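You operate a simulated robot arm through the tools that you are given. There is no shell and no other tool. Be economical: measure what you need, move in short steps, check, and stop when the job is done.

The job below is to be done with a simulated robot arm. You get a single attempt, and the scene is never put back.

TASK
Fit the green bag roll on its holder.
Fine: swing the blue arm out and lift the knob off first; knob back on, arm swung back in.

Only the result counts: the job must be done as asked and must still hold three seconds after the hand-in. Knocking over, shifting, dropping, spilling or breaking anything else fails it.

THE ROBOT
A 7-joint arm with a two-finger parallel gripper, fixed in place. Base frame: the origin is at the foot of the arm, x ahead of it, y to its left, z up; the work surface is at about z = 750. Units: mm, degrees, N and s.
With the tool pointing down near the work surface it reaches from about 200 to 680 mm from the base axis. Its first joint turns from -66.0 to 66.0 degrees. Payload 2.4 kg.
Tool frame: the origin (TCP) lies between the finger pads and is the grasp point; the fingertips stand 30 mm ahead of it; z points along the fingers, y is the line along which they close. Largest opening 94 mm; finger width 28, thickness 10; the body of the gripper, 50 by 96 mm, starts 55 mm behind the TCP.
Orientation is that of the tool frame in the base frame, as a unit quaternion [x, y, z, w]. With the fingers straight down and closing along the base's y, the tool's x points along the base's -x, its y along +y and its z along -z.

THE INTERFACE
- The arm moves only by the tool apply_moves. Its argument "targets" is a list of rows, each a list of 7 numbers: the shift along the tool's x, y, z in units of 40 mm (1.0 is 40 mm), then the turn, a rotation vector about the tool's x, y, z in units of 4 degrees (1.0 is 4 degrees), then the gripper command, from -1 (shut) to 1 (fully open), values between in proportion. In form: [[tx, ty, tz, wx, wy, wz, jaw], ...]. A call has 1 to 8 rows; each row shifts and turns the commanded pose from where the row before left it, along the tool's axes as they then stand. A call with a number of a shift or a turn outside -1 to 1 is refused whole. Rows are played at 5 a second. More than 50 mm and 8.6 degrees between two rows, or a gripper value outside its range, and nothing of the call is played. A pose out of reach is approached as far as the arm can. The call stops where the force on the tool passes 40 N (or 10 N more than at its start, if that is more) or the arm is blocked; 0.2 s more then pass. The fingers move at their own pace (about 153 mm/s each) and stop on an object; they squeeze with about 21 N. The grip force told is the motor's: it shows also when the fingers shut on nothing. Time passes only in rows, and 0.2 s behind the last, so rows that do not move let the fingers close. The reply holds the time, the measured pose of the TCP, the force on the tool along the base axes, the opening and the grip force, in the units named above and with some noise, with the torque about the TCP (base axes, N m) and any sound that the robot's microphone picked up.
- Cameras (640 x 400 px; columns grow to the right, rows downward): "scene" is fixed at [25.3, 443.7, 1445.1]; the picture's right is [-0.90, -0.44, 0.00], its down [-0.24, 0.48, -0.84] and it looks along [0.37, -0.76, -0.54] (base axes); focal length 335 px, centre (320, 200). "wrist" rides on the gripper at [76, 14, -102] in the tool frame; the picture's right is [-0.18, 0.98, 0.00], its down [-0.75, -0.14, -0.64] and it looks along [-0.63, -0.12, 0.77] (tool axes); focal length 243 px, centre (320, 200). There is no depth. A picture from a camera that has moved, and an enlarged one, comes with that camera's place and axes in the base frame and with its lens. The place of the scene camera against the robot may be out by one fixed shift of up to 25 mm in any direction.
- camera(camera): a new picture of that camera. It takes no simulated time.
- close_up(camera, box): a new picture of the part [left, top, right, bottom] of that camera's present view, enlarged. It takes no simulated time.
- job_done(): hands the job in; it is judged then, once.

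Work in short steps. Places have to be worked out from the pictures, the camera data and where the tool is seen: move nearer, look again, correct. Check each grasp and each placing, and mend what went wrong. You have 120 turns and 64 pictures in all, those below and enlarged ones among them. Open the gripper and draw the arm clear of the work before you hand the job in, unless the task says otherwise; then end with one line.

The tools are called after "Call:" by a JSON object that holds its "fn" and its "kwargs". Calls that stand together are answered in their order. apply_moves: Moves the arm, as the interface text tells. Its arguments: {"type":"object","properties":{"targets":{"type":"array","items":{"type":"array","items":{"type":"number"}}}},"required":["targets"]} The other tools are called the same way: camera (camera) takes a picture; close_up (camera, box) takes an enlarged picture of a part of a camera's view; job_done () hands the job in.

At the start:

```text
time_s: 0.0
tcp_pos: [352.8, -134.2, 1123.7]
orientation: [0.0, 1.0, -0.001, 0.0]
contact_force: [0.5, -0.2, 0.1]
moment: [0.02, 0.01, 0.0]
gripper_width: 94.3
finger_force: 0.1
```

scene: 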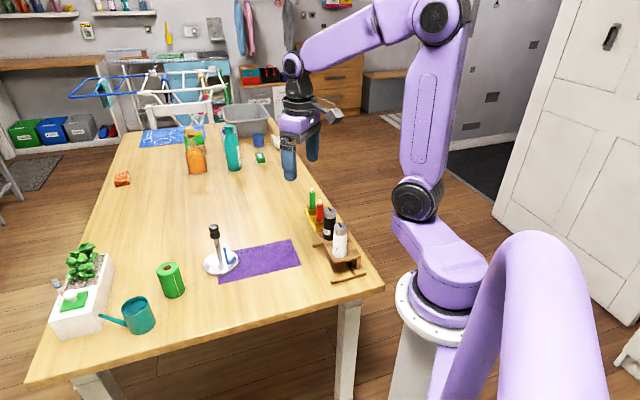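
wrist: 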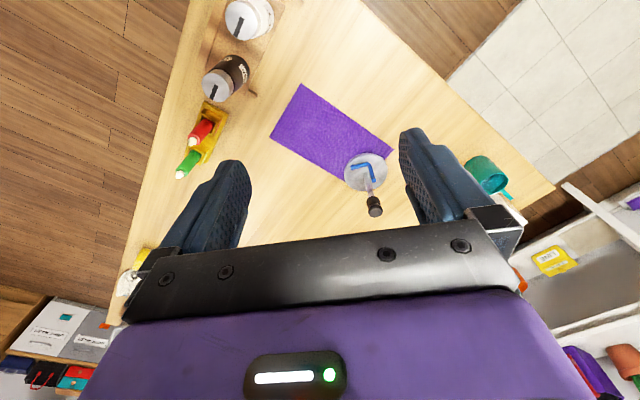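

I'll look closely at the holder and the roll first.

Call:
{"fn": "close_up", "kwargs": {"camera": "scene", "box": [140, 210, 300, 310]}}

Call:
{"fn": "close_up", "kwargs": {"camera": "wrist", "box": [320, 130, 420, 230]}}

```text
4.00 times, centred on (220, 260) of scene
camera zoom: at [25.3, 443.7, 1445.1], right [-0.9, -0.44, 0.0], down [-0.24, 0.48, -0.84], along [0.37, -0.76, -0.54], focal length 1341 px, centre (720, -40)
```

zoom: 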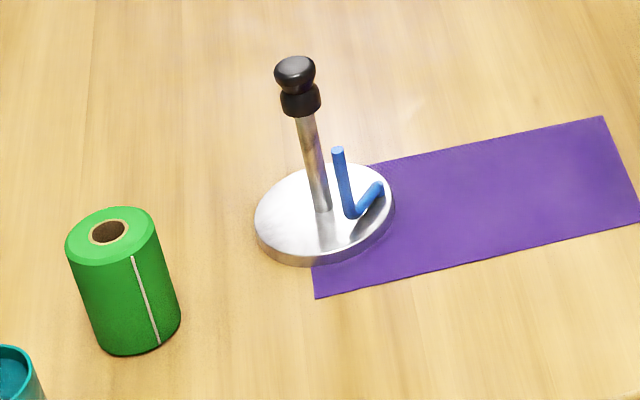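

```text
4.00 times, centred on (370, 180) of wrist
camera zoom: at [278.9, -119.3, 1225.9], right [0.18, 0.98, 0.0], down [0.75, -0.14, 0.64], along [0.63, -0.12, -0.77], focal length 970 px, centre (120, 280)
```

zoom: 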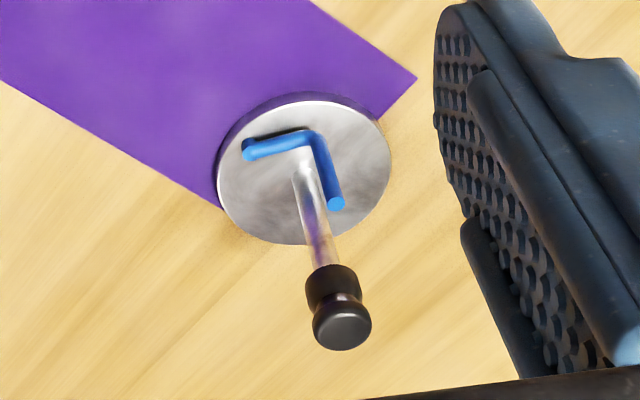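

The wrist view puts the holder post near (601, -74), with the knob top at z of about 890. The roll is near (640, 70) and about 90 mm tall. I'll move nearer to get a better look.

Call:
{"fn": "apply_moves", "kwargs": {"targets": [[-0.385, 0.37, 0.82, 0, 0, 0, 1], [-0.385, 0.37, 0.82, 0, 0, 0, 1], [-0.385, 0.37, 0.82, 0, 0, 0, 1], [-0.385, 0.37, 0.82, 0, 0, 0, 1], [-0.385, 0.37, 0.82, 0, 0, 0, 1], [0, 0, 0, 0, 0, 0, 1]]}}

Call:
{"fn": "camera", "kwargs": {"camera": "wrist"}}

```text
time_s: 1.4
tcp_pos: [430.9, -60.3, 959.6]
orientation: [0.0, 1.0, 0.001, 0.0]
contact_force: [-0.3, 0.4, -1.8]
moment: [-0.02, 0.0, 0.0]
gripper_width: 94.2
finger_force: 0.2
```

```text
59 pictures are left
camera wrist: at [355.3, -45.1, 1061.3], right [0.18, 0.98, 0.0], down [0.75, -0.14, 0.64], along [0.63, -0.12, -0.77], focal length 243 px, centre (320, 200)
```

wrist: 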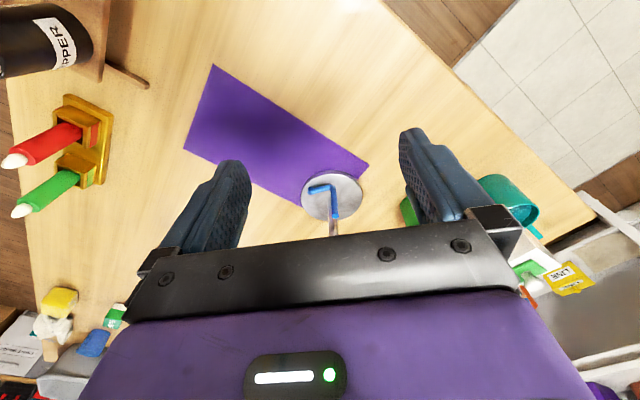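

The gripper body hides the knob. I'll zoom on the plate to refine its geometry.

Call:
{"fn": "close_up", "kwargs": {"camera": "wrist", "box": [290, 160, 370, 240]}}

Call:
{"fn": "close_up", "kwargs": {"camera": "scene", "box": [200, 220, 250, 280]}}

```text
5.00 times, centred on (330, 200) of wrist
camera zoom: at [355.3, -45.1, 1061.3], right [0.18, 0.98, 0.0], down [0.75, -0.14, 0.64], along [0.63, -0.12, -0.77], focal length 1213 px, centre (270, 200)
```

zoom: 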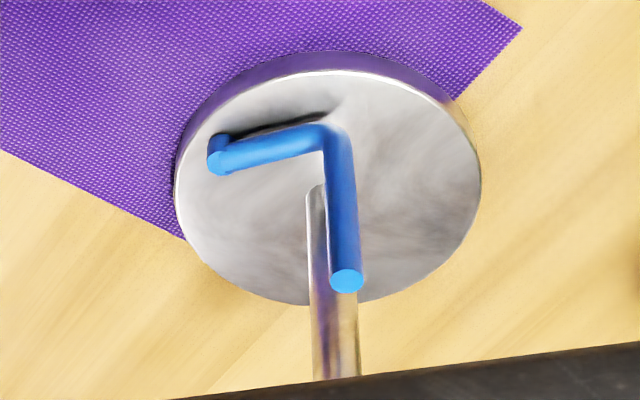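

```text
6.67 times, centred on (225, 250) of scene
camera zoom: at [25.3, 443.7, 1445.1], right [-0.9, -0.44, 0.0], down [-0.24, 0.48, -0.84], along [0.37, -0.76, -0.54], focal length 2234 px, centre (953, -133)
```

zoom: 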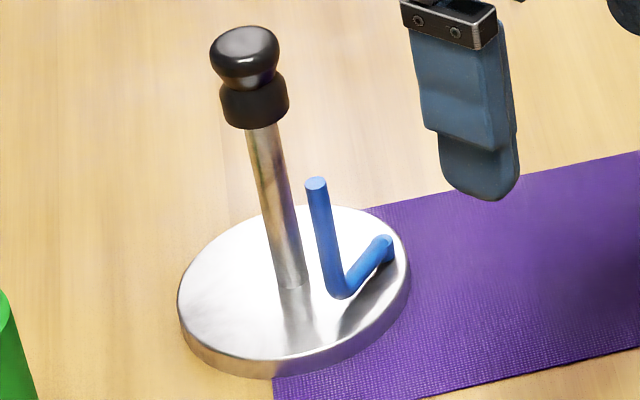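

Triangulating the two wrist views gives the blue rod tip at about (570, -67, 836) and its pivot at about (570, -103). The post is at about (600, -73). I'll move above the rod with the jaws half open.

Call:
{"fn": "apply_moves", "kwargs": {"targets": [[-0.82, -0.04, 0.15, 0, 0, 0, 0], [-0.82, -0.04, 0.15, 0, 0, 0, -0.15], [-0.82, -0.04, 0.15, 0, 0, 0, -0.15], [-0.82, -0.04, 0.15, 0, 0, 0, -0.15], [0, 0, 0, 0, 0, 0, -0.15]]}}

Call:
{"fn": "camera", "kwargs": {"camera": "wrist"}}

Call:
{"fn": "close_up", "kwargs": {"camera": "scene", "box": [140, 190, 300, 310]}}

```text
time_s: 2.6
tcp_pos: [563.7, -66.4, 935.6]
orientation: [0.0, 1.0, 0.0, 0.0]
contact_force: [1.3, -0.4, 0.2]
moment: [0.04, 0.01, 0.01]
gripper_width: 40.1
finger_force: 0.0
```

```text
56 pictures are left
camera wrist: at [488.2, -51.9, 1037.5], right [0.18, 0.98, 0.0], down [0.75, -0.14, 0.64], along [0.63, -0.12, -0.77], focal length 243 px, centre (320, 200)
```

wrist: 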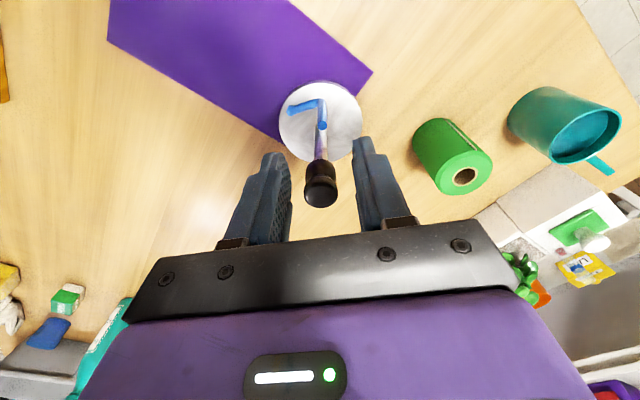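

```text
3.33 times, centred on (220, 250) of scene
camera zoom: at [25.3, 443.7, 1445.1], right [-0.9, -0.44, 0.0], down [-0.24, 0.48, -0.84], along [0.37, -0.76, -0.54], focal length 1117 px, centre (653, 33)
```

zoom: 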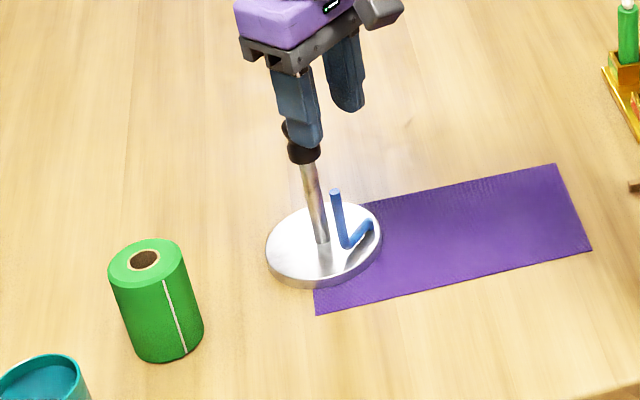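

Call:
{"fn": "close_up", "kwargs": {"camera": "wrist", "box": [270, 70, 370, 220]}}

Call:
{"fn": "close_up", "kwargs": {"camera": "wrist", "box": [400, 100, 500, 200]}}

```text
2.67 times, centred on (320, 145) of wrist
camera zoom: at [488.2, -51.9, 1037.5], right [0.18, 0.98, 0.0], down [0.75, -0.14, 0.64], along [0.63, -0.12, -0.77], focal length 647 px, centre (320, 347)
```

zoom: 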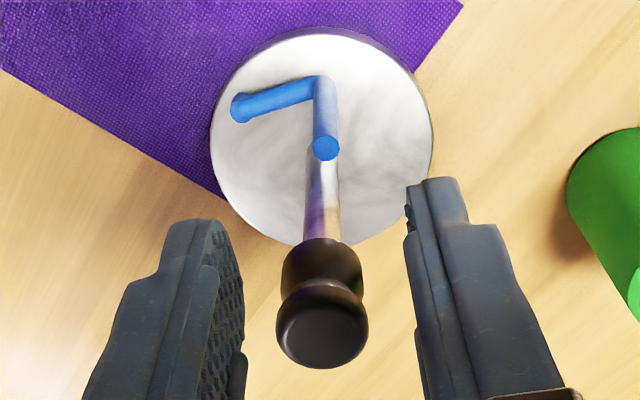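

```text
4.00 times, centred on (450, 150) of wrist
camera zoom: at [488.2, -51.9, 1037.5], right [0.18, 0.98, 0.0], down [0.75, -0.14, 0.64], along [0.63, -0.12, -0.77], focal length 970 px, centre (-200, 400)
```

zoom: 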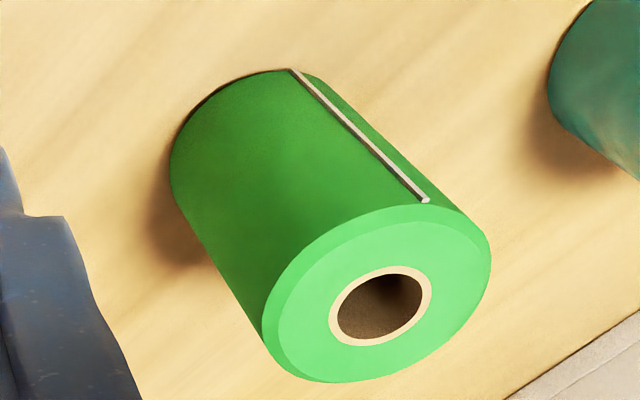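

The rod tip checks out at (571, -66, 836), between the fingers. I'm lowering so the fingertips straddle its upper 25 mm, staying above the knob's top.

Call:
{"fn": "apply_moves", "kwargs": {"targets": [[0, 0, 0.78, 0, 0, 0, -0.15], [0, 0, 0.78, 0, 0, 0, -0.15], [0, 0, 0.76, 0, 0, 0, -0.15], [0, 0, 0, 0, 0, 0, -0.15]]}}

Call:
{"fn": "camera", "kwargs": {"camera": "wrist"}}

Call:
{"fn": "close_up", "kwargs": {"camera": "scene", "box": [180, 210, 260, 280]}}

```text
time_s: 3.6
tcp_pos: [563.9, -68.1, 842.6]
orientation: [0.0, 1.0, 0.001, 0.001]
contact_force: [0.0, 0.1, 0.2]
moment: [0.0, 0.02, 0.03]
gripper_width: 40.0
finger_force: 0.2
```

```text
52 pictures are left
camera wrist: at [488.0, -52.3, 943.6], right [0.18, 0.98, 0.0], down [0.75, -0.14, 0.64], along [0.63, -0.12, -0.77], focal length 243 px, centre (320, 200)
```

wrist: 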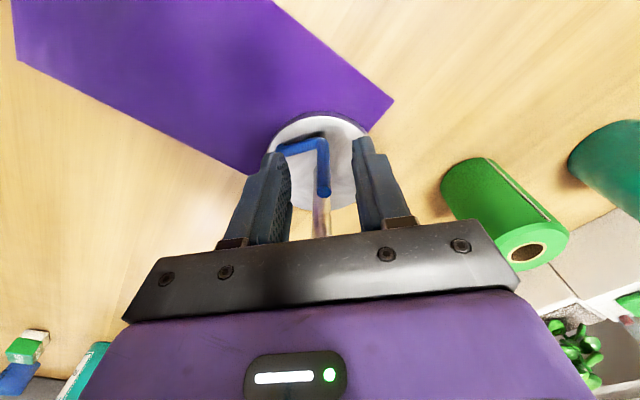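

```text
5.71 times, centred on (220, 245) of scene
camera zoom: at [25.3, 443.7, 1445.1], right [-0.9, -0.44, 0.0], down [-0.24, 0.48, -0.84], along [0.37, -0.76, -0.54], focal length 1915 px, centre (891, -57)
```

zoom: 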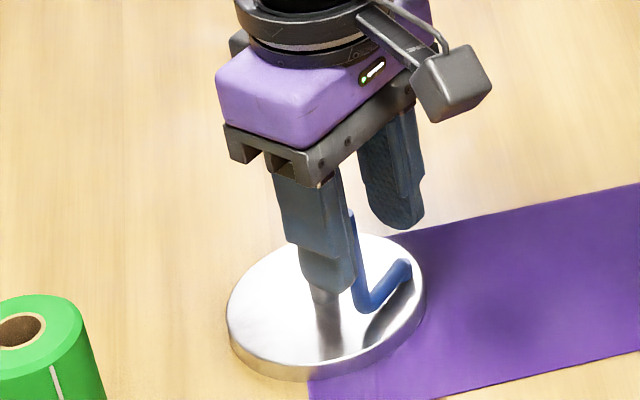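

The rod sits between the fingers with no contact force, so I'm closing on it.

Call:
{"fn": "apply_moves", "kwargs": {"targets": [[0, 0, 0, 0, 0, 0, -0.6], [0, 0, 0, 0, 0, 0, -1], [0, 0, 0, 0, 0, 0, -1]]}}

```text
time_s: 4.4
tcp_pos: [562.8, -66.6, 841.8]
orientation: [0.0, 1.0, 0.0, 0.0]
contact_force: [-1.0, 2.7, 0.0]
moment: [0.08, -0.04, 0.06]
gripper_width: 8.3
finger_force: 21.2
```

The rod is gripped (8.3 mm). I'm swinging it out along the arc about the pivot, starting with 40°.

Call:
{"fn": "apply_moves", "kwargs": {"targets": [[0.158, -0.015, 0, 0, 0, 0, -1], [0.155, -0.04, 0, 0, 0, 0, -1], [0.144, -0.068, 0, 0, 0, 0, -1], [0.13, -0.09, 0, 0, 0, 0, -1], [0, 0, 0, 0, 0, 0, -1]]}}

Call:
{"fn": "close_up", "kwargs": {"camera": "scene", "box": [180, 210, 260, 280]}}

```text
time_s: 5.6
tcp_pos: [538.3, -77.0, 842.2]
orientation: [0.0, 1.0, 0.0, -0.001]
contact_force: [-0.7, -0.1, -0.6]
moment: [0.02, 0.24, -0.01]
gripper_width: 8.3
finger_force: 21.4
```

```text
5.71 times, centred on (220, 245) of scene
camera zoom: at [25.4, 443.7, 1445.1], right [-0.9, -0.44, 0.0], down [-0.24, 0.48, -0.84], along [0.37, -0.76, -0.54], focal length 1915 px, centre (891, -57)
```

zoom: 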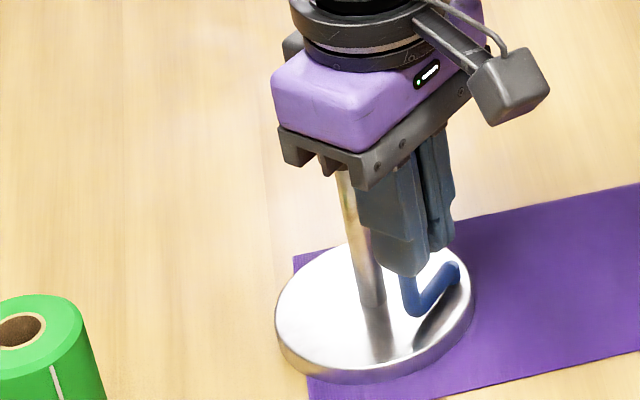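

The arm didn't swing. The whole holder slid along because my grip locked the rod against turning. I'll bring it straight back along the same path and then check its place.

Call:
{"fn": "apply_moves", "kwargs": {"targets": [[-0.13, 0.09, 0, 0, 0, 0, -1], [-0.144, 0.068, 0, 0, 0, 0, -1], [-0.155, 0.04, 0, 0, 0, 0, -1], [-0.158, 0.015, 0, 0, 0, 0, -1], [0, 0, 0, 0, 0, 0, -1]]}}

Call:
{"fn": "close_up", "kwargs": {"camera": "scene", "box": [180, 210, 260, 280]}}

```text
time_s: 6.8
tcp_pos: [561.9, -67.2, 843.3]
orientation: [0.0, 1.0, 0.0, 0.0]
contact_force: [0.3, -0.4, -0.5]
moment: [0.06, 0.29, -0.01]
gripper_width: 8.3
finger_force: 21.4
```

```text
5.71 times, centred on (220, 245) of scene
camera zoom: at [25.5, 443.7, 1445.1], right [-0.9, -0.44, 0.0], down [-0.24, 0.48, -0.84], along [0.37, -0.76, -0.54], focal length 1915 px, centre (891, -57)
```

zoom: 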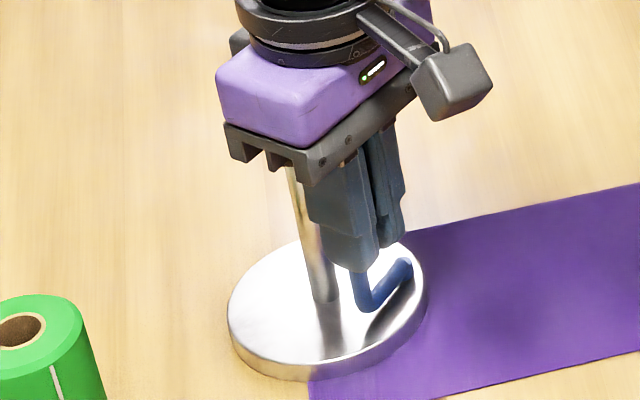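

The holder is back to within about 1 mm. Now I'll swing it by turning the tool rigidly about the pivot, so the grip no longer fights the hinge.

Call:
{"fn": "apply_moves", "kwargs": {"targets": [[0.064, -0.0157, 0, 0, 0, -1, -1], [0.064, -0.0157, 0, 0, 0, -1, -1], [0.064, -0.0157, 0, 0, 0, -1, -1], [0.064, -0.0157, 0, 0, 0, -1, -1], [0, 0, 0, 0, 0, 0, -1]]}}

Call:
{"fn": "close_up", "kwargs": {"camera": "scene", "box": [180, 210, 260, 280]}}

Call:
{"fn": "camera", "kwargs": {"camera": "wrist"}}

```text
time_s: 8.0
tcp_pos: [551.5, -71.7, 843.2]
orientation: [-0.14, 0.99, 0.001, 0.0]
contact_force: [-0.7, 0.2, 0.3]
moment: [-0.07, 0.29, 0.02]
gripper_width: 8.5
finger_force: 21.1
```

```text
5.71 times, centred on (220, 245) of scene
camera zoom: at [25.4, 443.7, 1445.1], right [-0.9, -0.44, 0.0], down [-0.24, 0.48, -0.84], along [0.37, -0.76, -0.54], focal length 1915 px, centre (891, -57)
```

zoom: 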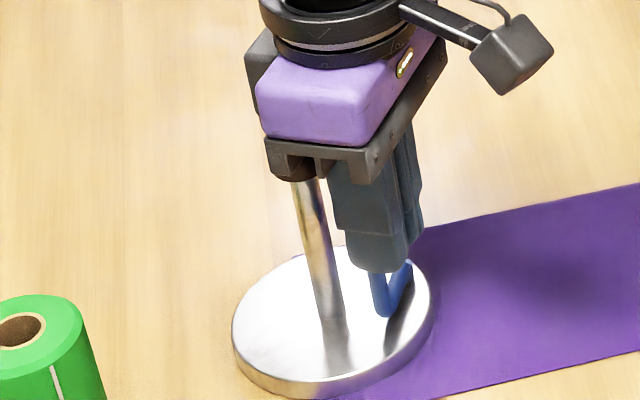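

```text
47 pictures are left
camera wrist: at [475.7, -77.1, 945.3], right [-0.1, 1.0, 0.0], down [0.76, 0.07, 0.64], along [0.64, 0.06, -0.77], focal length 243 px, centre (320, 200)
```

wrist: 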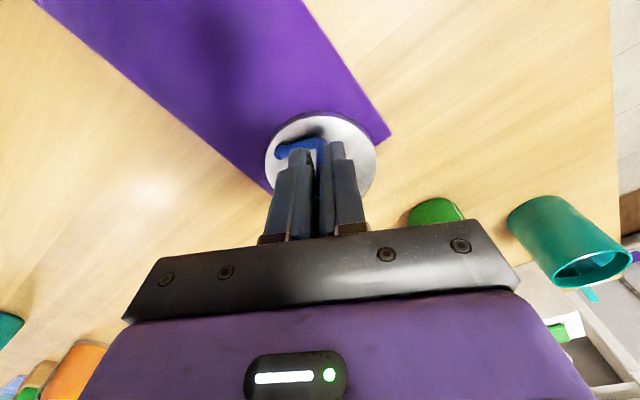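

The whole holder turned with it, so the hinge is stiffer than the base's grip on the table. I'll undo that turn and then try again while pressing down to pin the base.

Call:
{"fn": "apply_moves", "kwargs": {"targets": [[-0.065, 0.0112, 0, 0, 0, 1, -1], [-0.065, 0.0112, 0, 0, 0, 1, -1], [-0.065, 0.0112, 0, 0, 0, 1, -1], [-0.065, 0.0112, 0, 0, 0, 1, -1], [0, 0, 0, 0, 0, 0, -1]]}}

Call:
{"fn": "close_up", "kwargs": {"camera": "scene", "box": [180, 210, 260, 280]}}

```text
time_s: 9.2
tcp_pos: [562.4, -68.1, 844.2]
orientation: [0.001, 1.0, 0.0, 0.001]
contact_force: [-0.6, -0.3, 0.2]
moment: [0.05, 0.28, 0.02]
gripper_width: 8.2
finger_force: 20.7
```

```text
5.71 times, centred on (220, 245) of scene
camera zoom: at [25.5, 443.7, 1445.1], right [-0.9, -0.44, 0.0], down [-0.24, 0.48, -0.84], along [0.37, -0.76, -0.54], focal length 1915 px, centre (891, -57)
```

zoom: 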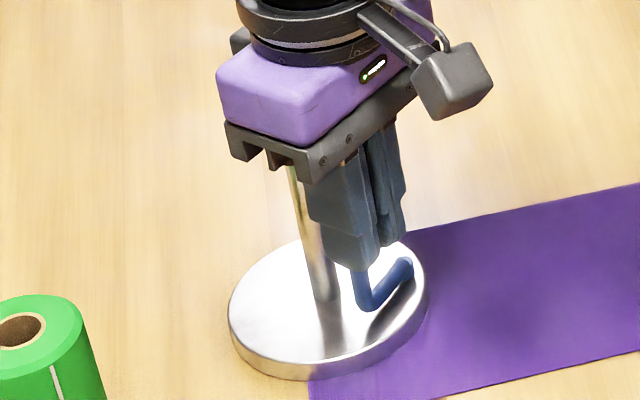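

The holder is back in place. I'll press down gently to measure how much downward force the grip can carry.

Call:
{"fn": "apply_moves", "kwargs": {"targets": [[0, 0, 0.05, 0, 0, 0, -1], [0, 0, 0.05, 0, 0, 0, -1], [0, 0, 0, 0, 0, 0, -1]]}}

```text
time_s: 10.0
tcp_pos: [563.7, -67.2, 840.9]
orientation: [0.0, 1.0, 0.001, 0.002]
contact_force: [-6.0, -1.7, 25.2]
moment: [0.0, -0.05, -0.02]
gripper_width: 8.9
finger_force: 20.8
```

A 4 mm press gives 25 N downward. Now I'll turn about the pivot while holding that press.

Call:
{"fn": "apply_moves", "kwargs": {"targets": [[0.064, -0.0157, 0, 0, 0, -1, -1], [0.064, -0.0157, 0, 0, 0, -1, -1], [0.064, -0.0157, 0, 0, 0, -1, -1], [0.064, -0.0157, 0, 0, 0, -1, -1], [0, 0, 0, 0, 0, 0, -1]]}}

Call:
{"fn": "close_up", "kwargs": {"camera": "scene", "box": [180, 210, 260, 280]}}

```text
time_s: 11.2
tcp_pos: [552.0, -71.5, 840.7]
orientation: [-0.139, 0.99, 0.0, 0.002]
contact_force: [4.7, -14.5, 25.2]
moment: [-0.27, -0.48, -0.17]
gripper_width: 8.5
finger_force: 20.9
```

```text
5.71 times, centred on (220, 245) of scene
camera zoom: at [25.0, 443.4, 1445.2], right [-0.9, -0.44, 0.0], down [-0.24, 0.48, -0.84], along [0.37, -0.76, -0.54], focal length 1915 px, centre (891, -57)
```

zoom: 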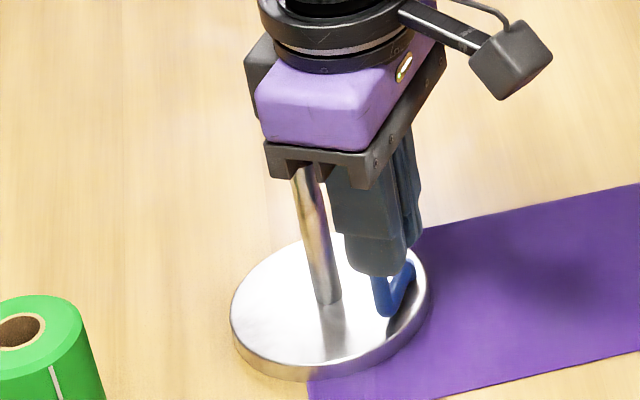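

It's working: the arm swung 16° and the plate stayed put. The sideways force suggests the true radius is about 2 mm smaller than I used, so I'll correct that and continue.

Call:
{"fn": "apply_moves", "kwargs": {"targets": [[0.061, -0.055, 0, 0, 0, -1, -1], [0.061, -0.0155, 0, 0, 0, -1, -1], [0.061, -0.0155, 0, 0, 0, -1, -1], [0.061, -0.0155, 0, 0, 0, -1, -1], [0, 0, 0, 0, 0, 0, -1]]}}

Call:
{"fn": "close_up", "kwargs": {"camera": "scene", "box": [180, 210, 260, 280]}}

```text
time_s: 12.4
tcp_pos: [545.1, -76.8, 840.3]
orientation: [-0.277, 0.961, 0.0, 0.0]
contact_force: [4.1, -10.8, 16.6]
moment: [-0.3, -0.38, -0.16]
gripper_width: 8.6
finger_force: 20.9
```

```text
5.71 times, centred on (220, 245) of scene
camera zoom: at [25.1, 443.5, 1445.2], right [-0.9, -0.44, 0.0], down [-0.24, 0.48, -0.84], along [0.37, -0.76, -0.54], focal length 1915 px, centre (891, -57)
```

zoom: 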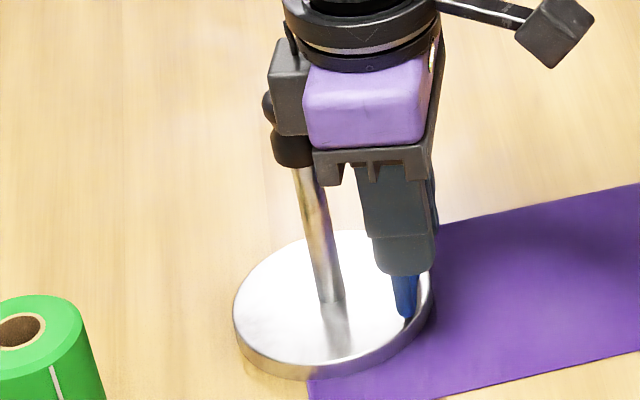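

The arm is at about 32° and the plate has held to about 1 mm. I'll trim the radius again, restore the press and continue.

Call:
{"fn": "apply_moves", "kwargs": {"targets": [[-0.008, -0.037, 0.05, 0, 0, 0, -1], [0.058, -0.015, 0, 0, 0, -1, -1], [0.058, -0.015, 0, 0, 0, -1, -1], [0.058, -0.015, 0, 0, 0, -1, -1], [0.058, -0.015, 0, 0, 0, -1, -1], [0, 0, 0, 0, 0, 0, -1]]}}

Call:
{"fn": "close_up", "kwargs": {"camera": "scene", "box": [180, 210, 260, 280]}}

```text
time_s: 13.8
tcp_pos: [540.1, -86.9, 836.9]
orientation: [-0.408, 0.913, 0.0, 0.0]
contact_force: [1.2, -1.0, 14.2]
moment: [-0.04, -0.08, -0.03]
gripper_width: 8.5
finger_force: 20.7
```

```text
5.71 times, centred on (220, 245) of scene
camera zoom: at [25.1, 443.7, 1445.1], right [-0.9, -0.44, 0.0], down [-0.24, 0.48, -0.84], along [0.37, -0.76, -0.54], focal length 1915 px, centre (891, -57)
```

zoom: 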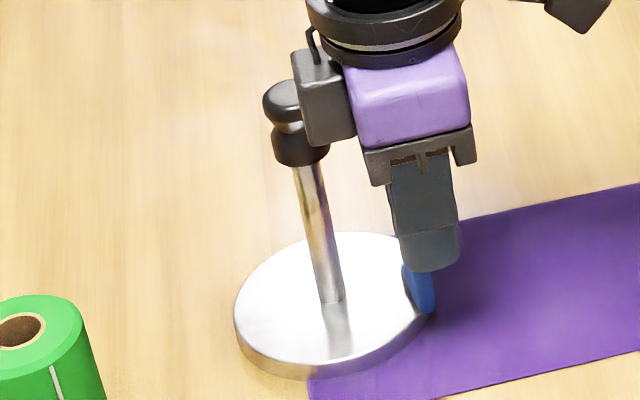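

The forces are now small, so the pivot fit is good. At 48° I'm clear of the knob horizontally, and I'll carry on.

Call:
{"fn": "apply_moves", "kwargs": {"targets": [[0.058, -0.015, 0.03, 0, 0, -1, -1], [0.058, -0.015, 0.01, 0, 0, -1, -1], [0.058, -0.015, 0, 0, 0, -1, -1], [0.058, -0.015, 0, 0, 0, -1, -1], [0.058, -0.015, 0, 0, 0, -1, -1], [0.058, -0.015, 0, 0, 0, -1, -1], [0, 0, 0, 0, 0, 0, -1]]}}

Call:
{"fn": "close_up", "kwargs": {"camera": "scene", "box": [180, 210, 260, 280]}}

```text
time_s: 15.4
tcp_pos: [535.8, -100.8, 835.0]
orientation: [-0.589, 0.808, 0.001, -0.001]
contact_force: [0.5, 0.7, 5.6]
moment: [-0.13, 0.01, 0.05]
gripper_width: 8.3
finger_force: 21.0
```

```text
5.71 times, centred on (220, 245) of scene
camera zoom: at [25.3, 443.7, 1445.1], right [-0.9, -0.44, 0.0], down [-0.24, 0.48, -0.84], along [0.37, -0.76, -0.54], focal length 1915 px, centre (891, -57)
```

zoom: 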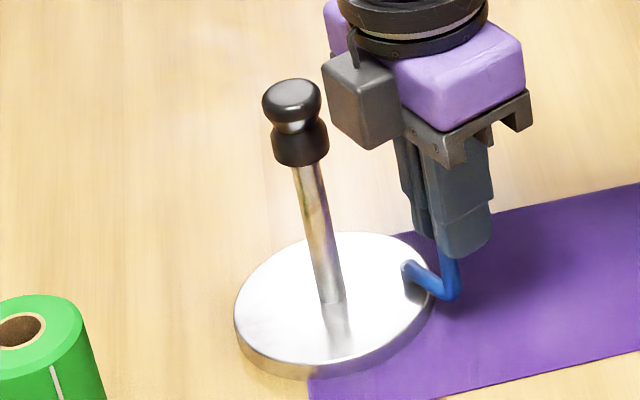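

The arm is swung out about 72° with the plate unmoved. I'm releasing the rod and rising straight up.

Call:
{"fn": "apply_moves", "kwargs": {"targets": [[0, 0, 0, 0, 0, 0, -0.6], [0, 0, 0, 0, 0, 0, -0.4], [0, 0, -0.5, 0, 0, 0, -0.4], [0, 0, -1, 0, 0, 0, -0.4], [0, 0, -1, 0, 0, 0, -0.4], [0, 0, -0.6, 0, 0, 1, -0.15], [0, 0, 0, 0, 0, 1, -0.15], [0, 0, 0, 0, 0, 1, -0.15]]}}

Call:
{"fn": "apply_moves", "kwargs": {"targets": [[0, 0, 0, 0, 0, 1, -0.15], [0, 0, 0, 0, 0, 1, -0.15], [0, 0, 0, 0, 0, 1, -0.15], [0, 0, 0, 0, 0, 1, -0.15], [0, 0, 0, 0, 0, 1, -0.15], [0, 0, 0, 0, 0, 1, -0.15], [0, 0, 0, 0, 0, 1, -0.15], [0, 0, 0, 0, 0, 1, -0.15]]}}

Call:
{"fn": "apply_moves", "kwargs": {"targets": [[0, 0, 0, 0, 0, 1, -0.15], [0, 0, 0, 0, 0, 1, -0.15], [0, 0, 0, 0, 0, 1, -0.15], [0, 0, 0, 0, 0, 1, -0.15], [0, 0, 0, 0, 0, 1, -0.15], [0, 0, 0, 0, 0, 1, -0.15], [0, 0, 0, 0, 0, 1, -0.15], [0, 0, 0, 0, 0, 0, -0.15]]}}

Call:
{"fn": "camera", "kwargs": {"camera": "wrist"}}

Call:
{"fn": "close_up", "kwargs": {"camera": "scene", "box": [140, 210, 260, 290]}}

```text
time_s: 17.2
tcp_pos: [534.7, -100.9, 957.9]
orientation: [-0.5, 0.866, 0.0, 0.0]
contact_force: [0.4, 0.0, 0.5]
moment: [-0.02, 0.04, -0.01]
gripper_width: 39.9
finger_force: 0.1
```

```text
time_s: 19.0
tcp_pos: [535.6, -100.0, 959.0]
orientation: [-0.241, 0.971, 0.0, 0.0]
contact_force: [0.3, 0.8, -0.4]
moment: [-0.02, -0.01, 0.03]
gripper_width: 39.9
finger_force: 0.1
```

```text
time_s: 20.8
tcp_pos: [534.3, -100.6, 960.1]
orientation: [0.001, 1.0, 0.001, -0.001]
contact_force: [0.1, -0.1, 0.1]
moment: [0.02, 0.0, -0.01]
gripper_width: 40.1
finger_force: 0.0
```

```text
41 pictures are left
camera wrist: at [460.5, -84.6, 1061.7], right [0.18, 0.98, 0.0], down [0.75, -0.14, 0.64], along [0.63, -0.12, -0.77], focal length 243 px, centre (320, 200)
```

wrist: 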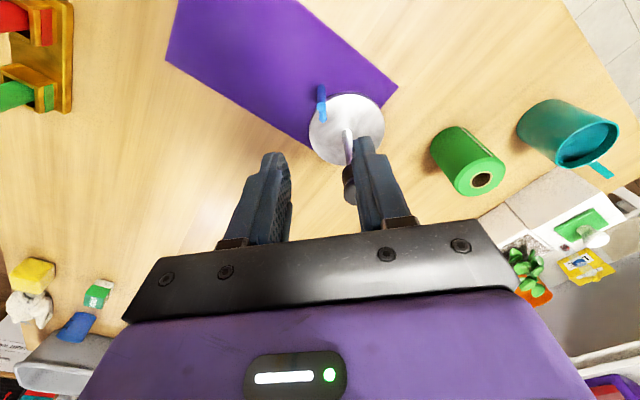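

```text
5.00 times, centred on (200, 250) of scene
camera zoom: at [25.3, 443.7, 1445.1], right [-0.9, -0.44, 0.0], down [-0.24, 0.48, -0.84], along [0.37, -0.76, -0.54], focal length 1676 px, centre (920, -50)
```

zoom: 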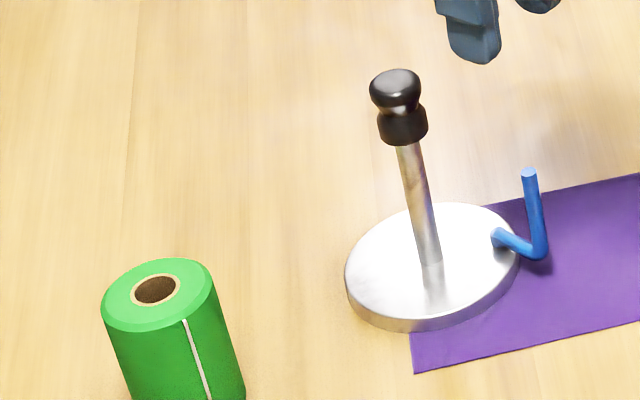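

The swing is good and the plate moved only about 3 mm. Next I move above the knob with a wider opening.

Call:
{"fn": "apply_moves", "kwargs": {"targets": [[-0.8, 0.32, 0, 0, 0, 0, 0.3], [-0.78, 0.32, 0, 0, 0, 0, 0.3], [0, 0, 0, 0, 0, 0, 0.3]]}}

Call:
{"fn": "camera", "kwargs": {"camera": "wrist"}}

```text
time_s: 21.6
tcp_pos: [600.8, -74.0, 959.4]
orientation: [0.0, 1.0, 0.0, -0.001]
contact_force: [0.2, 0.0, -0.1]
moment: [-0.02, -0.04, 0.01]
gripper_width: 61.1
finger_force: 0.0
```

```text
39 pictures are left
camera wrist: at [523.8, -58.4, 1061.7], right [0.18, 0.98, 0.0], down [0.75, -0.14, 0.64], along [0.63, -0.12, -0.77], focal length 243 px, centre (320, 200)
```

wrist: 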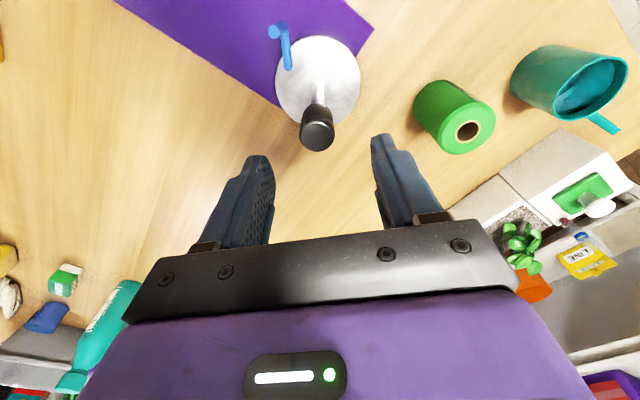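

The knob is nearly centred between the fingers. I'll correct y by about 2 mm, descend to knob height and close.

Call:
{"fn": "apply_moves", "kwargs": {"targets": [[0, -0.05, 0.7, 0, 0, 0, 0.3], [0, 0, 0.7, 0, 0, 0, 0.3], [0, 0, 0.7, 0, 0, 0, 0.3], [0, 0, 0, 0, 0, 0, 0.3]]}}

Call:
{"fn": "camera", "kwargs": {"camera": "wrist"}}

Call:
{"fn": "close_up", "kwargs": {"camera": "scene", "box": [180, 200, 260, 280]}}

```text
time_s: 22.6
tcp_pos: [600.3, -77.9, 875.8]
orientation: [-0.001, 1.0, 0.0, 0.0]
contact_force: [0.5, 0.1, 0.0]
moment: [0.02, -0.05, 0.0]
gripper_width: 61.2
finger_force: 0.0
```

```text
38 pictures are left
camera wrist: at [524.5, -62.2, 977.3], right [0.18, 0.98, 0.0], down [0.75, -0.14, 0.64], along [0.63, -0.12, -0.77], focal length 243 px, centre (320, 200)
```

wrist: 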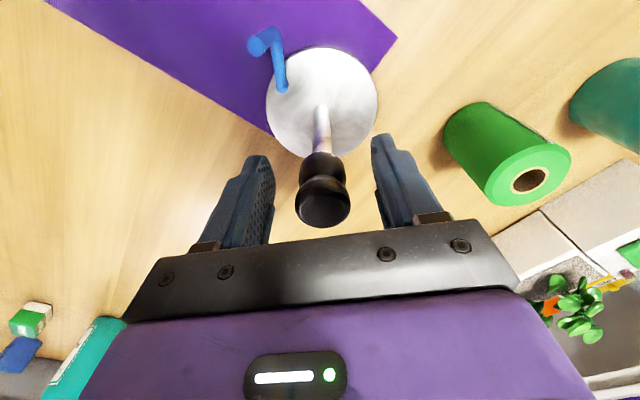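

```text
5.00 times, centred on (220, 240) of scene
camera zoom: at [25.3, 443.7, 1445.1], right [-0.9, -0.44, 0.0], down [-0.24, 0.48, -0.84], along [0.37, -0.76, -0.54], focal length 1676 px, centre (820, 0)
```

zoom: 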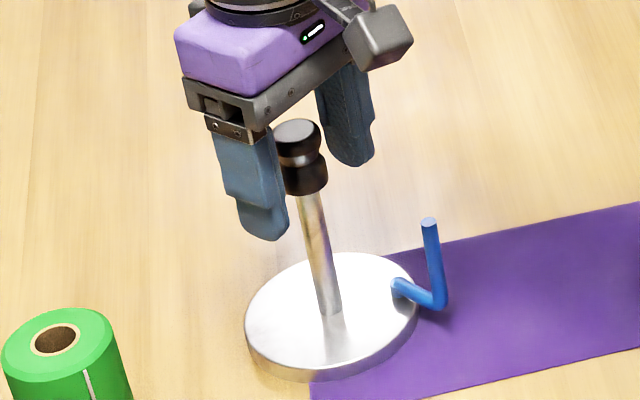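

Triangulation puts the knob at about (605, -76), spanning z of about 850–886. I'll centre on it, lower slightly and close.

Call:
{"fn": "apply_moves", "kwargs": {"targets": [[-0.1, 0.03, 0.15, 0, 0, 0, 0.3], [0, 0, 0, 0, 0, 0, -0.2], [0, 0, 0, 0, 0, 0, -1], [0, 0, 0, 0, 0, 0, -1]]}}

```text
time_s: 23.6
tcp_pos: [603.5, -74.6, 868.9]
orientation: [0.0, 1.0, 0.001, 0.0]
contact_force: [0.1, 0.6, 0.3]
moment: [0.0, 0.01, 0.0]
gripper_width: 25.4
finger_force: 21.2
heard: snap
```

The grip is 25.4 mm and I heard a snap, so I'll look before lifting.

Call:
{"fn": "close_up", "kwargs": {"camera": "scene", "box": [180, 200, 260, 280]}}

```text
5.00 times, centred on (220, 240) of scene
camera zoom: at [25.3, 443.7, 1445.1], right [-0.9, -0.44, 0.0], down [-0.24, 0.48, -0.84], along [0.37, -0.76, -0.54], focal length 1676 px, centre (820, 0)
```

zoom: 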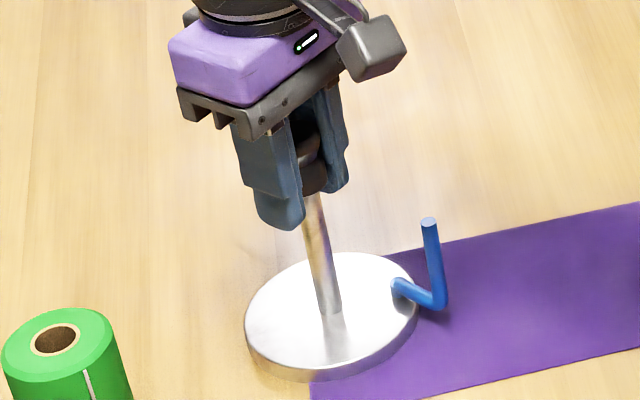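

Everything looks normal; the snap was probably a retaining clip. I'm lifting gently.

Call:
{"fn": "apply_moves", "kwargs": {"targets": [[0, 0, -0.15, 0, 0, 0, -1], [0, 0, -0.15, 0, 0, 0, -1], [0, 0, -0.25, 0, 0, 0, -1], [0, 0, -0.25, 0, 0, 0, -1], [0, 0, 0, 0, 0, 0, -1]]}}

Call:
{"fn": "close_up", "kwargs": {"camera": "scene", "box": [180, 200, 260, 280]}}

```text
time_s: 24.8
tcp_pos: [603.7, -75.8, 901.5]
orientation: [0.0, 1.0, 0.0, 0.0]
contact_force: [0.1, 0.3, -0.9]
moment: [0.01, 0.01, 0.0]
gripper_width: 25.6
finger_force: 21.0
```

```text
5.00 times, centred on (220, 240) of scene
camera zoom: at [25.3, 443.7, 1445.1], right [-0.9, -0.44, 0.0], down [-0.24, 0.48, -0.84], along [0.37, -0.76, -0.54], focal length 1676 px, centre (820, 0)
```

zoom: 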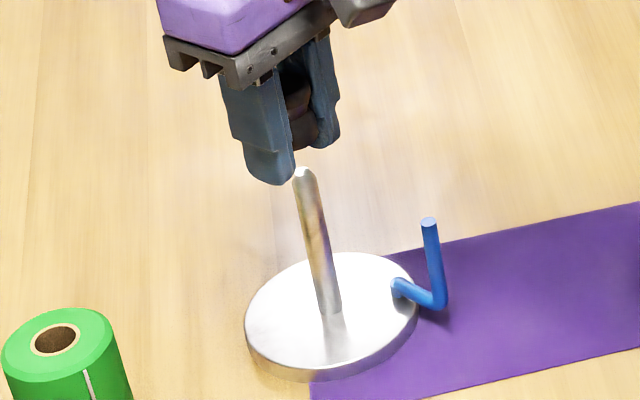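

The knob is off, but the fingertips reach about 11 mm below its base, so I couldn't set it down cleanly. I'll reseat it, regrip 14 mm higher and lift again.

Call:
{"fn": "apply_moves", "kwargs": {"targets": [[0, 0, 0.3, 0, 0, 0, -1], [0, 0, 0.3, 0, 0, 0, -1], [0, 0, 0.19, 0, 0, 0, -1], [0, 0, 0, 0, 0, 0, -1]]}}

```text
time_s: 25.8
tcp_pos: [602.1, -75.4, 869.0]
orientation: [0.0, 1.0, 0.0, 0.0]
contact_force: [-0.9, -0.3, 0.2]
moment: [0.03, 0.04, 0.0]
gripper_width: 25.4
finger_force: 20.7
```

It slid back down without force. I'm opening, rising about 15 mm and looking before I regrip.

Call:
{"fn": "apply_moves", "kwargs": {"targets": [[0, 0, 0, 0, 0, 0, -0.2], [0, 0, 0, 0, 0, 0, -0.1], [0, 0, -0.37, 0, 0, 0, -0.1], [0, 0, 0, 0, 0, 0, -0.1]]}}

Call:
{"fn": "close_up", "kwargs": {"camera": "scene", "box": [195, 205, 245, 255]}}

Call:
{"fn": "close_up", "kwargs": {"camera": "wrist", "box": [240, 120, 400, 240]}}

```text
time_s: 26.8
tcp_pos: [601.5, -75.2, 885.3]
orientation: [-0.001, 1.0, 0.0, 0.0]
contact_force: [0.2, 0.0, 0.5]
moment: [0.01, -0.01, 0.02]
gripper_width: 42.5
finger_force: 0.1
```

```text
8.00 times, centred on (220, 230) of scene
camera zoom: at [25.3, 443.7, 1445.1], right [-0.9, -0.44, 0.0], down [-0.24, 0.48, -0.84], along [0.37, -0.76, -0.54], focal length 2681 px, centre (1120, -40)
```

zoom: 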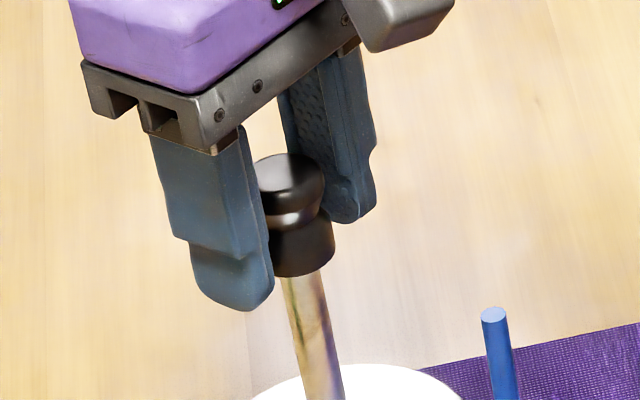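

```text
3.33 times, centred on (320, 180) of wrist
camera zoom: at [527.2, -59.8, 986.5], right [0.18, 0.98, 0.0], down [0.75, -0.14, 0.64], along [0.63, -0.12, -0.77], focal length 809 px, centre (320, 267)
```

zoom: 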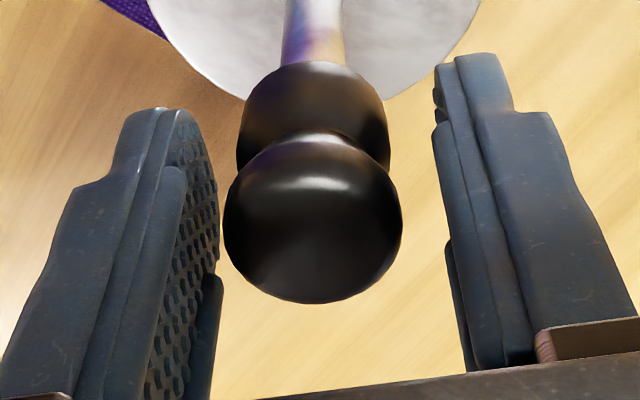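

The fingertips are now level with the knob's base, and I estimate the knob spans z of about 856–887. I'll rise 3 mm more, grip and lift clear.

Call:
{"fn": "apply_moves", "kwargs": {"targets": [[-0.05, 0, -0.08, 0, 0, 0, -0.1], [0, 0, 0, 0, 0, 0, -0.5], [0, 0, 0, 0, 0, 0, -1], [0, 0, 0, 0, 0, 0, -1]]}}

Call:
{"fn": "apply_moves", "kwargs": {"targets": [[0, 0, -0.3, 0, 0, 0, -1], [0, 0, -0.5, 0, 0, 0, -1], [0, 0, -0.5, 0, 0, 0, -1], [0, 0, 0, 0, 0, 0, -1]]}}

Call:
{"fn": "close_up", "kwargs": {"camera": "scene", "box": [180, 180, 260, 280]}}

```text
time_s: 27.8
tcp_pos: [604.5, -75.9, 887.1]
orientation: [0.0, 1.0, 0.0, 0.0]
contact_force: [-0.2, -0.2, 0.2]
moment: [0.02, 0.04, -0.02]
gripper_width: 25.8
finger_force: 21.2
```

```text
time_s: 28.8
tcp_pos: [603.6, -73.0, 939.6]
orientation: [0.0, 1.0, 0.001, 0.0]
contact_force: [0.4, 0.5, -0.7]
moment: [-0.01, -0.03, -0.01]
gripper_width: 25.6
finger_force: 20.8
```

```text
4.00 times, centred on (220, 230) of scene
camera zoom: at [25.3, 443.7, 1445.1], right [-0.9, -0.44, 0.0], down [-0.24, 0.48, -0.84], along [0.37, -0.76, -0.54], focal length 1341 px, centre (720, 80)
```

zoom: 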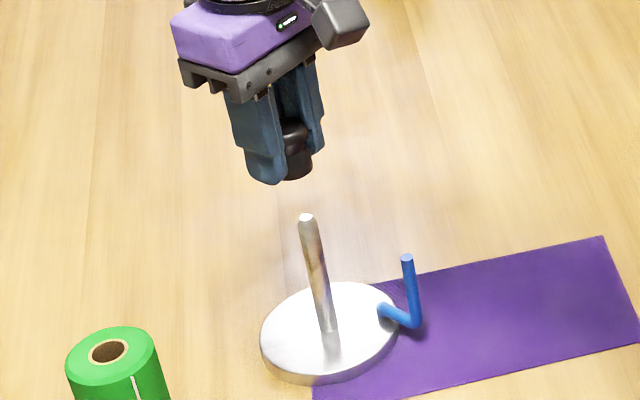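

The knob is held clear. I'm carrying it to a free spot on the bare table near (535, 40).

Call:
{"fn": "apply_moves", "kwargs": {"targets": [[0.43, 0.72, 0, 0, 0, 0, -1], [0.43, 0.72, 0, 0, 0, 0, -1], [0.43, 0.72, 0, 0, 0, 0, -1], [0.43, 0.72, 0, 0, 0, 0, -1], [0, 0, 1, 0, 0, 0, -1], [0, 0, 1, 0, 0, 0, -1], [0, 0, 1, 0, 0, 0, -1], [0, 0, 0, 0, 0, 0, -1]]}}

Call:
{"fn": "camera", "kwargs": {"camera": "scene"}}

```text
time_s: 30.6
tcp_pos: [535.0, 39.1, 820.0]
orientation: [0.001, 1.0, 0.0, 0.0]
contact_force: [1.1, 0.3, -0.1]
moment: [0.03, 0.05, -0.03]
gripper_width: 25.5
finger_force: 20.9
```

```text
31 pictures are left
```

scene: 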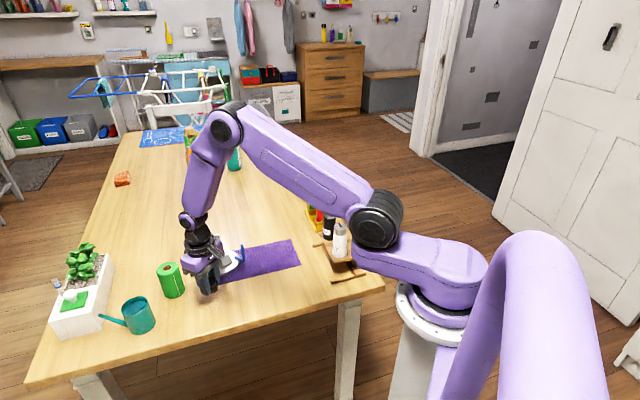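

The spot is clear of the mat and the roll. I'm lowering to just above contact.

Call:
{"fn": "apply_moves", "kwargs": {"targets": [[0, 0, 0.4, 0, 0, 0, -1], [0, 0, 0.4, 0, 0, 0, -1], [0, 0, 0.1, 0, 0, 0, -1], [0, 0, 0, 0, 0, 0, -1]]}}

Call:
{"fn": "close_up", "kwargs": {"camera": "scene", "box": [180, 260, 240, 310]}}

```text
time_s: 31.6
tcp_pos: [535.9, 39.3, 784.4]
orientation: [0.0, 1.0, 0.0, 0.0]
contact_force: [-0.7, 0.1, -0.5]
moment: [0.04, 0.0, -0.03]
gripper_width: 25.4
finger_force: 21.3
```

```text
8.00 times, centred on (210, 285) of scene
camera zoom: at [25.3, 443.7, 1445.1], right [-0.9, -0.44, 0.0], down [-0.24, 0.48, -0.84], along [0.37, -0.76, -0.54], focal length 2681 px, centre (1200, -480)
```

zoom: 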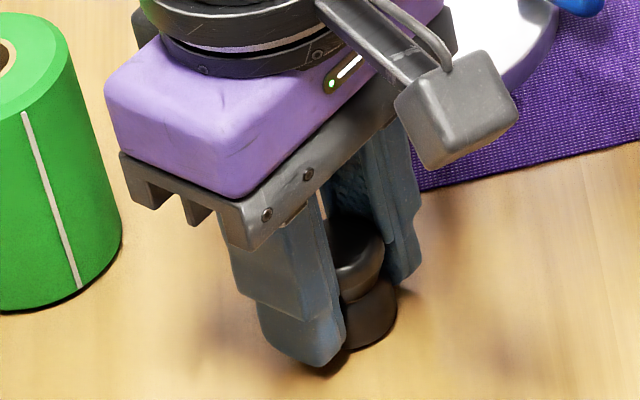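

It's almost down, so I'm stepping the last millimetres.

Call:
{"fn": "apply_moves", "kwargs": {"targets": [[0, 0, 0.025, 0, 0, 0, -1], [0, 0, 0.025, 0, 0, 0, -1], [0, 0, 0, 0, 0, 0, -1]]}}

```text
time_s: 32.4
tcp_pos: [535.4, 39.9, 783.7]
orientation: [0.0, 1.0, 0.0, -0.001]
contact_force: [0.4, 0.7, -0.6]
moment: [0.0, 0.0, -0.01]
gripper_width: 25.3
finger_force: 21.2
```

Call:
{"fn": "apply_moves", "kwargs": {"targets": [[0, 0, 0.025, 0, 0, 0, -1], [0, 0, 0.025, 0, 0, 0, -1], [0, 0, 0, 0, 0, 0, -1]]}}

```text
time_s: 33.2
tcp_pos: [536.3, 39.0, 781.4]
orientation: [0.0, 1.0, 0.0, 0.001]
contact_force: [-6.9, -0.8, 26.6]
moment: [0.06, 0.12, -0.02]
gripper_width: 25.8
finger_force: 21.1
```

There's contact at z of about 781.5. I'll ease the load, open and rise.

Call:
{"fn": "apply_moves", "kwargs": {"targets": [[0, 0, -0.025, 0, 0, 0, -1], [0, 0, 0, 0, 0, 0, -0.3], [0, 0, 0, 0, 0, 0, 0], [0, 0, -0.5, 0, 0, 0, 0], [0, 0, -1, 0, 0, 0, 0], [0, 0, -1, 0, 0, 0, 0.5], [0, 0, -1, 0, 0, 0, 1], [0, 0, 0, 0, 0, 0, 1]]}}

Call:
{"fn": "camera", "kwargs": {"camera": "wrist"}}

```text
time_s: 35.0
tcp_pos: [534.3, 38.5, 920.9]
orientation: [0.0, 1.0, 0.0, 0.0]
contact_force: [-0.4, -0.1, 0.2]
moment: [0.0, -0.02, -0.01]
gripper_width: 94.1
finger_force: 0.0
```

```text
29 pictures are left
camera wrist: at [459.9, 53.8, 1022.6], right [0.18, 0.98, 0.0], down [0.75, -0.14, 0.64], along [0.63, -0.12, -0.77], focal length 243 px, centre (320, 200)
```

wrist: 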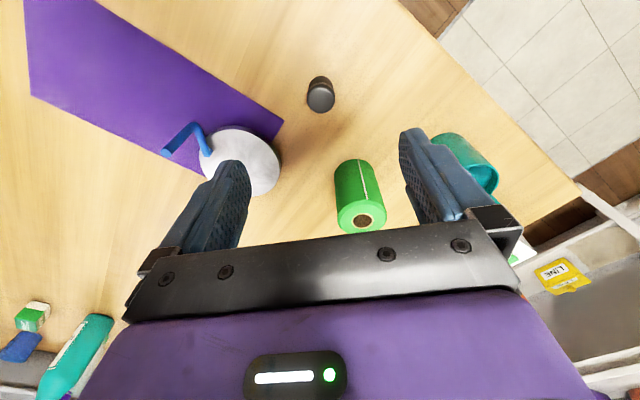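

The knob stands upright at (535, 39). The roll centre triangulates to (645, 62) with its top at about z 841, so I'm moving above it.

Call:
{"fn": "apply_moves", "kwargs": {"targets": [[-0.9, 0.19, 0, 0, 0, 0, 1], [-0.9, 0.19, 0, 0, 0, 0, 1], [-0.95, 0.19, 0, 0, 0, 0, 1], [0, 0, 0, 0, 0, 0, 1]]}}

Call:
{"fn": "camera", "kwargs": {"camera": "wrist"}}

```text
time_s: 36.0
tcp_pos: [645.3, 63.4, 920.7]
orientation: [-0.001, 1.0, -0.001, -0.001]
contact_force: [-0.3, 0.5, -0.6]
moment: [-0.03, -0.01, 0.01]
gripper_width: 94.0
finger_force: 0.1
```

```text
28 pictures are left
camera wrist: at [570.4, 78.9, 1023.3], right [0.18, 0.98, 0.0], down [0.75, -0.14, 0.64], along [0.63, -0.12, -0.77], focal length 243 px, centre (320, 200)
```

wrist: 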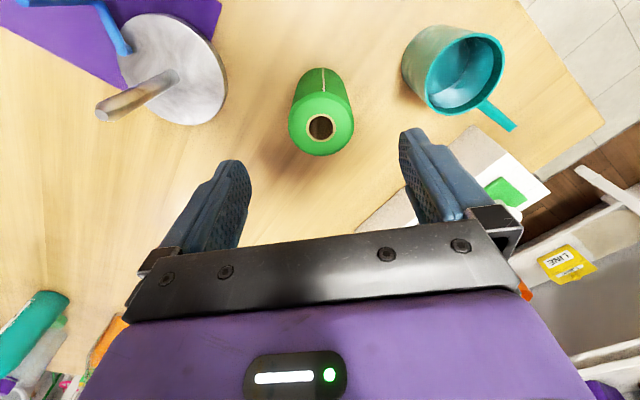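

The roll is centred between the fingers, and the can is about 25 mm clear on the right. I'll narrow the jaws to about 75 mm, descend and grip the upper part of the roll.

Call:
{"fn": "apply_moves", "kwargs": {"targets": [[0, 0, 0.6, 0, 0, 0, 0.6], [0, 0, 0.6, 0, 0, 0, 0.6], [0, 0, 0.6, 0, 0, 0, 0.6], [0, 0, 0.57, 0, 0, 0, 0.6], [0, 0, 0, 0, 0, 0, 0.6]]}}

Call:
{"fn": "camera", "kwargs": {"camera": "wrist"}}

```text
time_s: 37.2
tcp_pos: [648.2, 61.9, 826.2]
orientation: [0.0, 1.0, 0.001, 0.0]
contact_force: [-0.1, -0.8, 1.4]
moment: [0.01, 0.0, -0.02]
gripper_width: 75.4
finger_force: 0.0
```

```text
27 pictures are left
camera wrist: at [572.7, 78.1, 928.6], right [0.18, 0.98, 0.0], down [0.75, -0.14, 0.64], along [0.63, -0.12, -0.77], focal length 243 px, centre (320, 200)
```

wrist: 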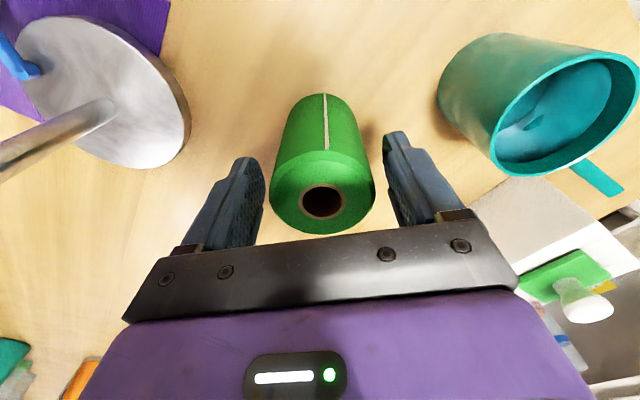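

The roll centre is at about (646, 64), right under the TCP. I'm closing.

Call:
{"fn": "apply_moves", "kwargs": {"targets": [[0, 0.03, 0, 0, 0, 0, 0.3], [0, 0, 0, 0, 0, 0, -0.2], [0, 0, 0, 0, 0, 0, -0.3], [0, 0, 0, 0, 0, 0, -0.3]]}}

```text
time_s: 38.2
tcp_pos: [647.7, 64.3, 827.2]
orientation: [0.0, 1.0, 0.001, 0.0]
contact_force: [-0.1, -0.3, 0.3]
moment: [-0.02, -0.02, -0.02]
gripper_width: 52.1
finger_force: 21.2
```

The roll is gripped at 52 mm. I'm lifting it 125 mm to clear the post.

Call:
{"fn": "apply_moves", "kwargs": {"targets": [[0, 0, -0.3, 0, 0, 0, -0.3], [0, 0, -0.8, 0, 0, 0, -0.3], [0, 0, -1, 0, 0, 0, -0.3], [0, 0, -1, 0, 0, 0, -0.3], [0, 0, -0.2, 0, 0, 0, -0.3], [0, 0, 0, 0, 0, 0, -0.3]]}}

Call:
{"fn": "camera", "kwargs": {"camera": "wrist"}}

```text
time_s: 39.6
tcp_pos: [645.4, 62.8, 958.9]
orientation: [0.0, 1.0, -0.001, 0.0]
contact_force: [-0.2, -0.2, -0.8]
moment: [0.0, 0.02, 0.0]
gripper_width: 52.0
finger_force: 20.6
```

```text
26 pictures are left
camera wrist: at [570.3, 78.5, 1060.9], right [0.18, 0.98, 0.0], down [0.75, -0.14, 0.64], along [0.63, -0.12, -0.77], focal length 243 px, centre (320, 200)
```

wrist: 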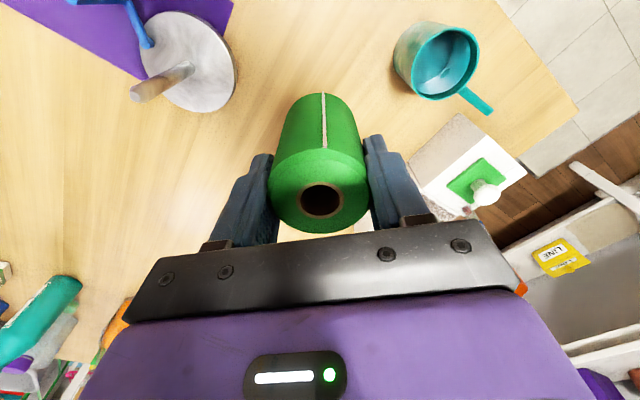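

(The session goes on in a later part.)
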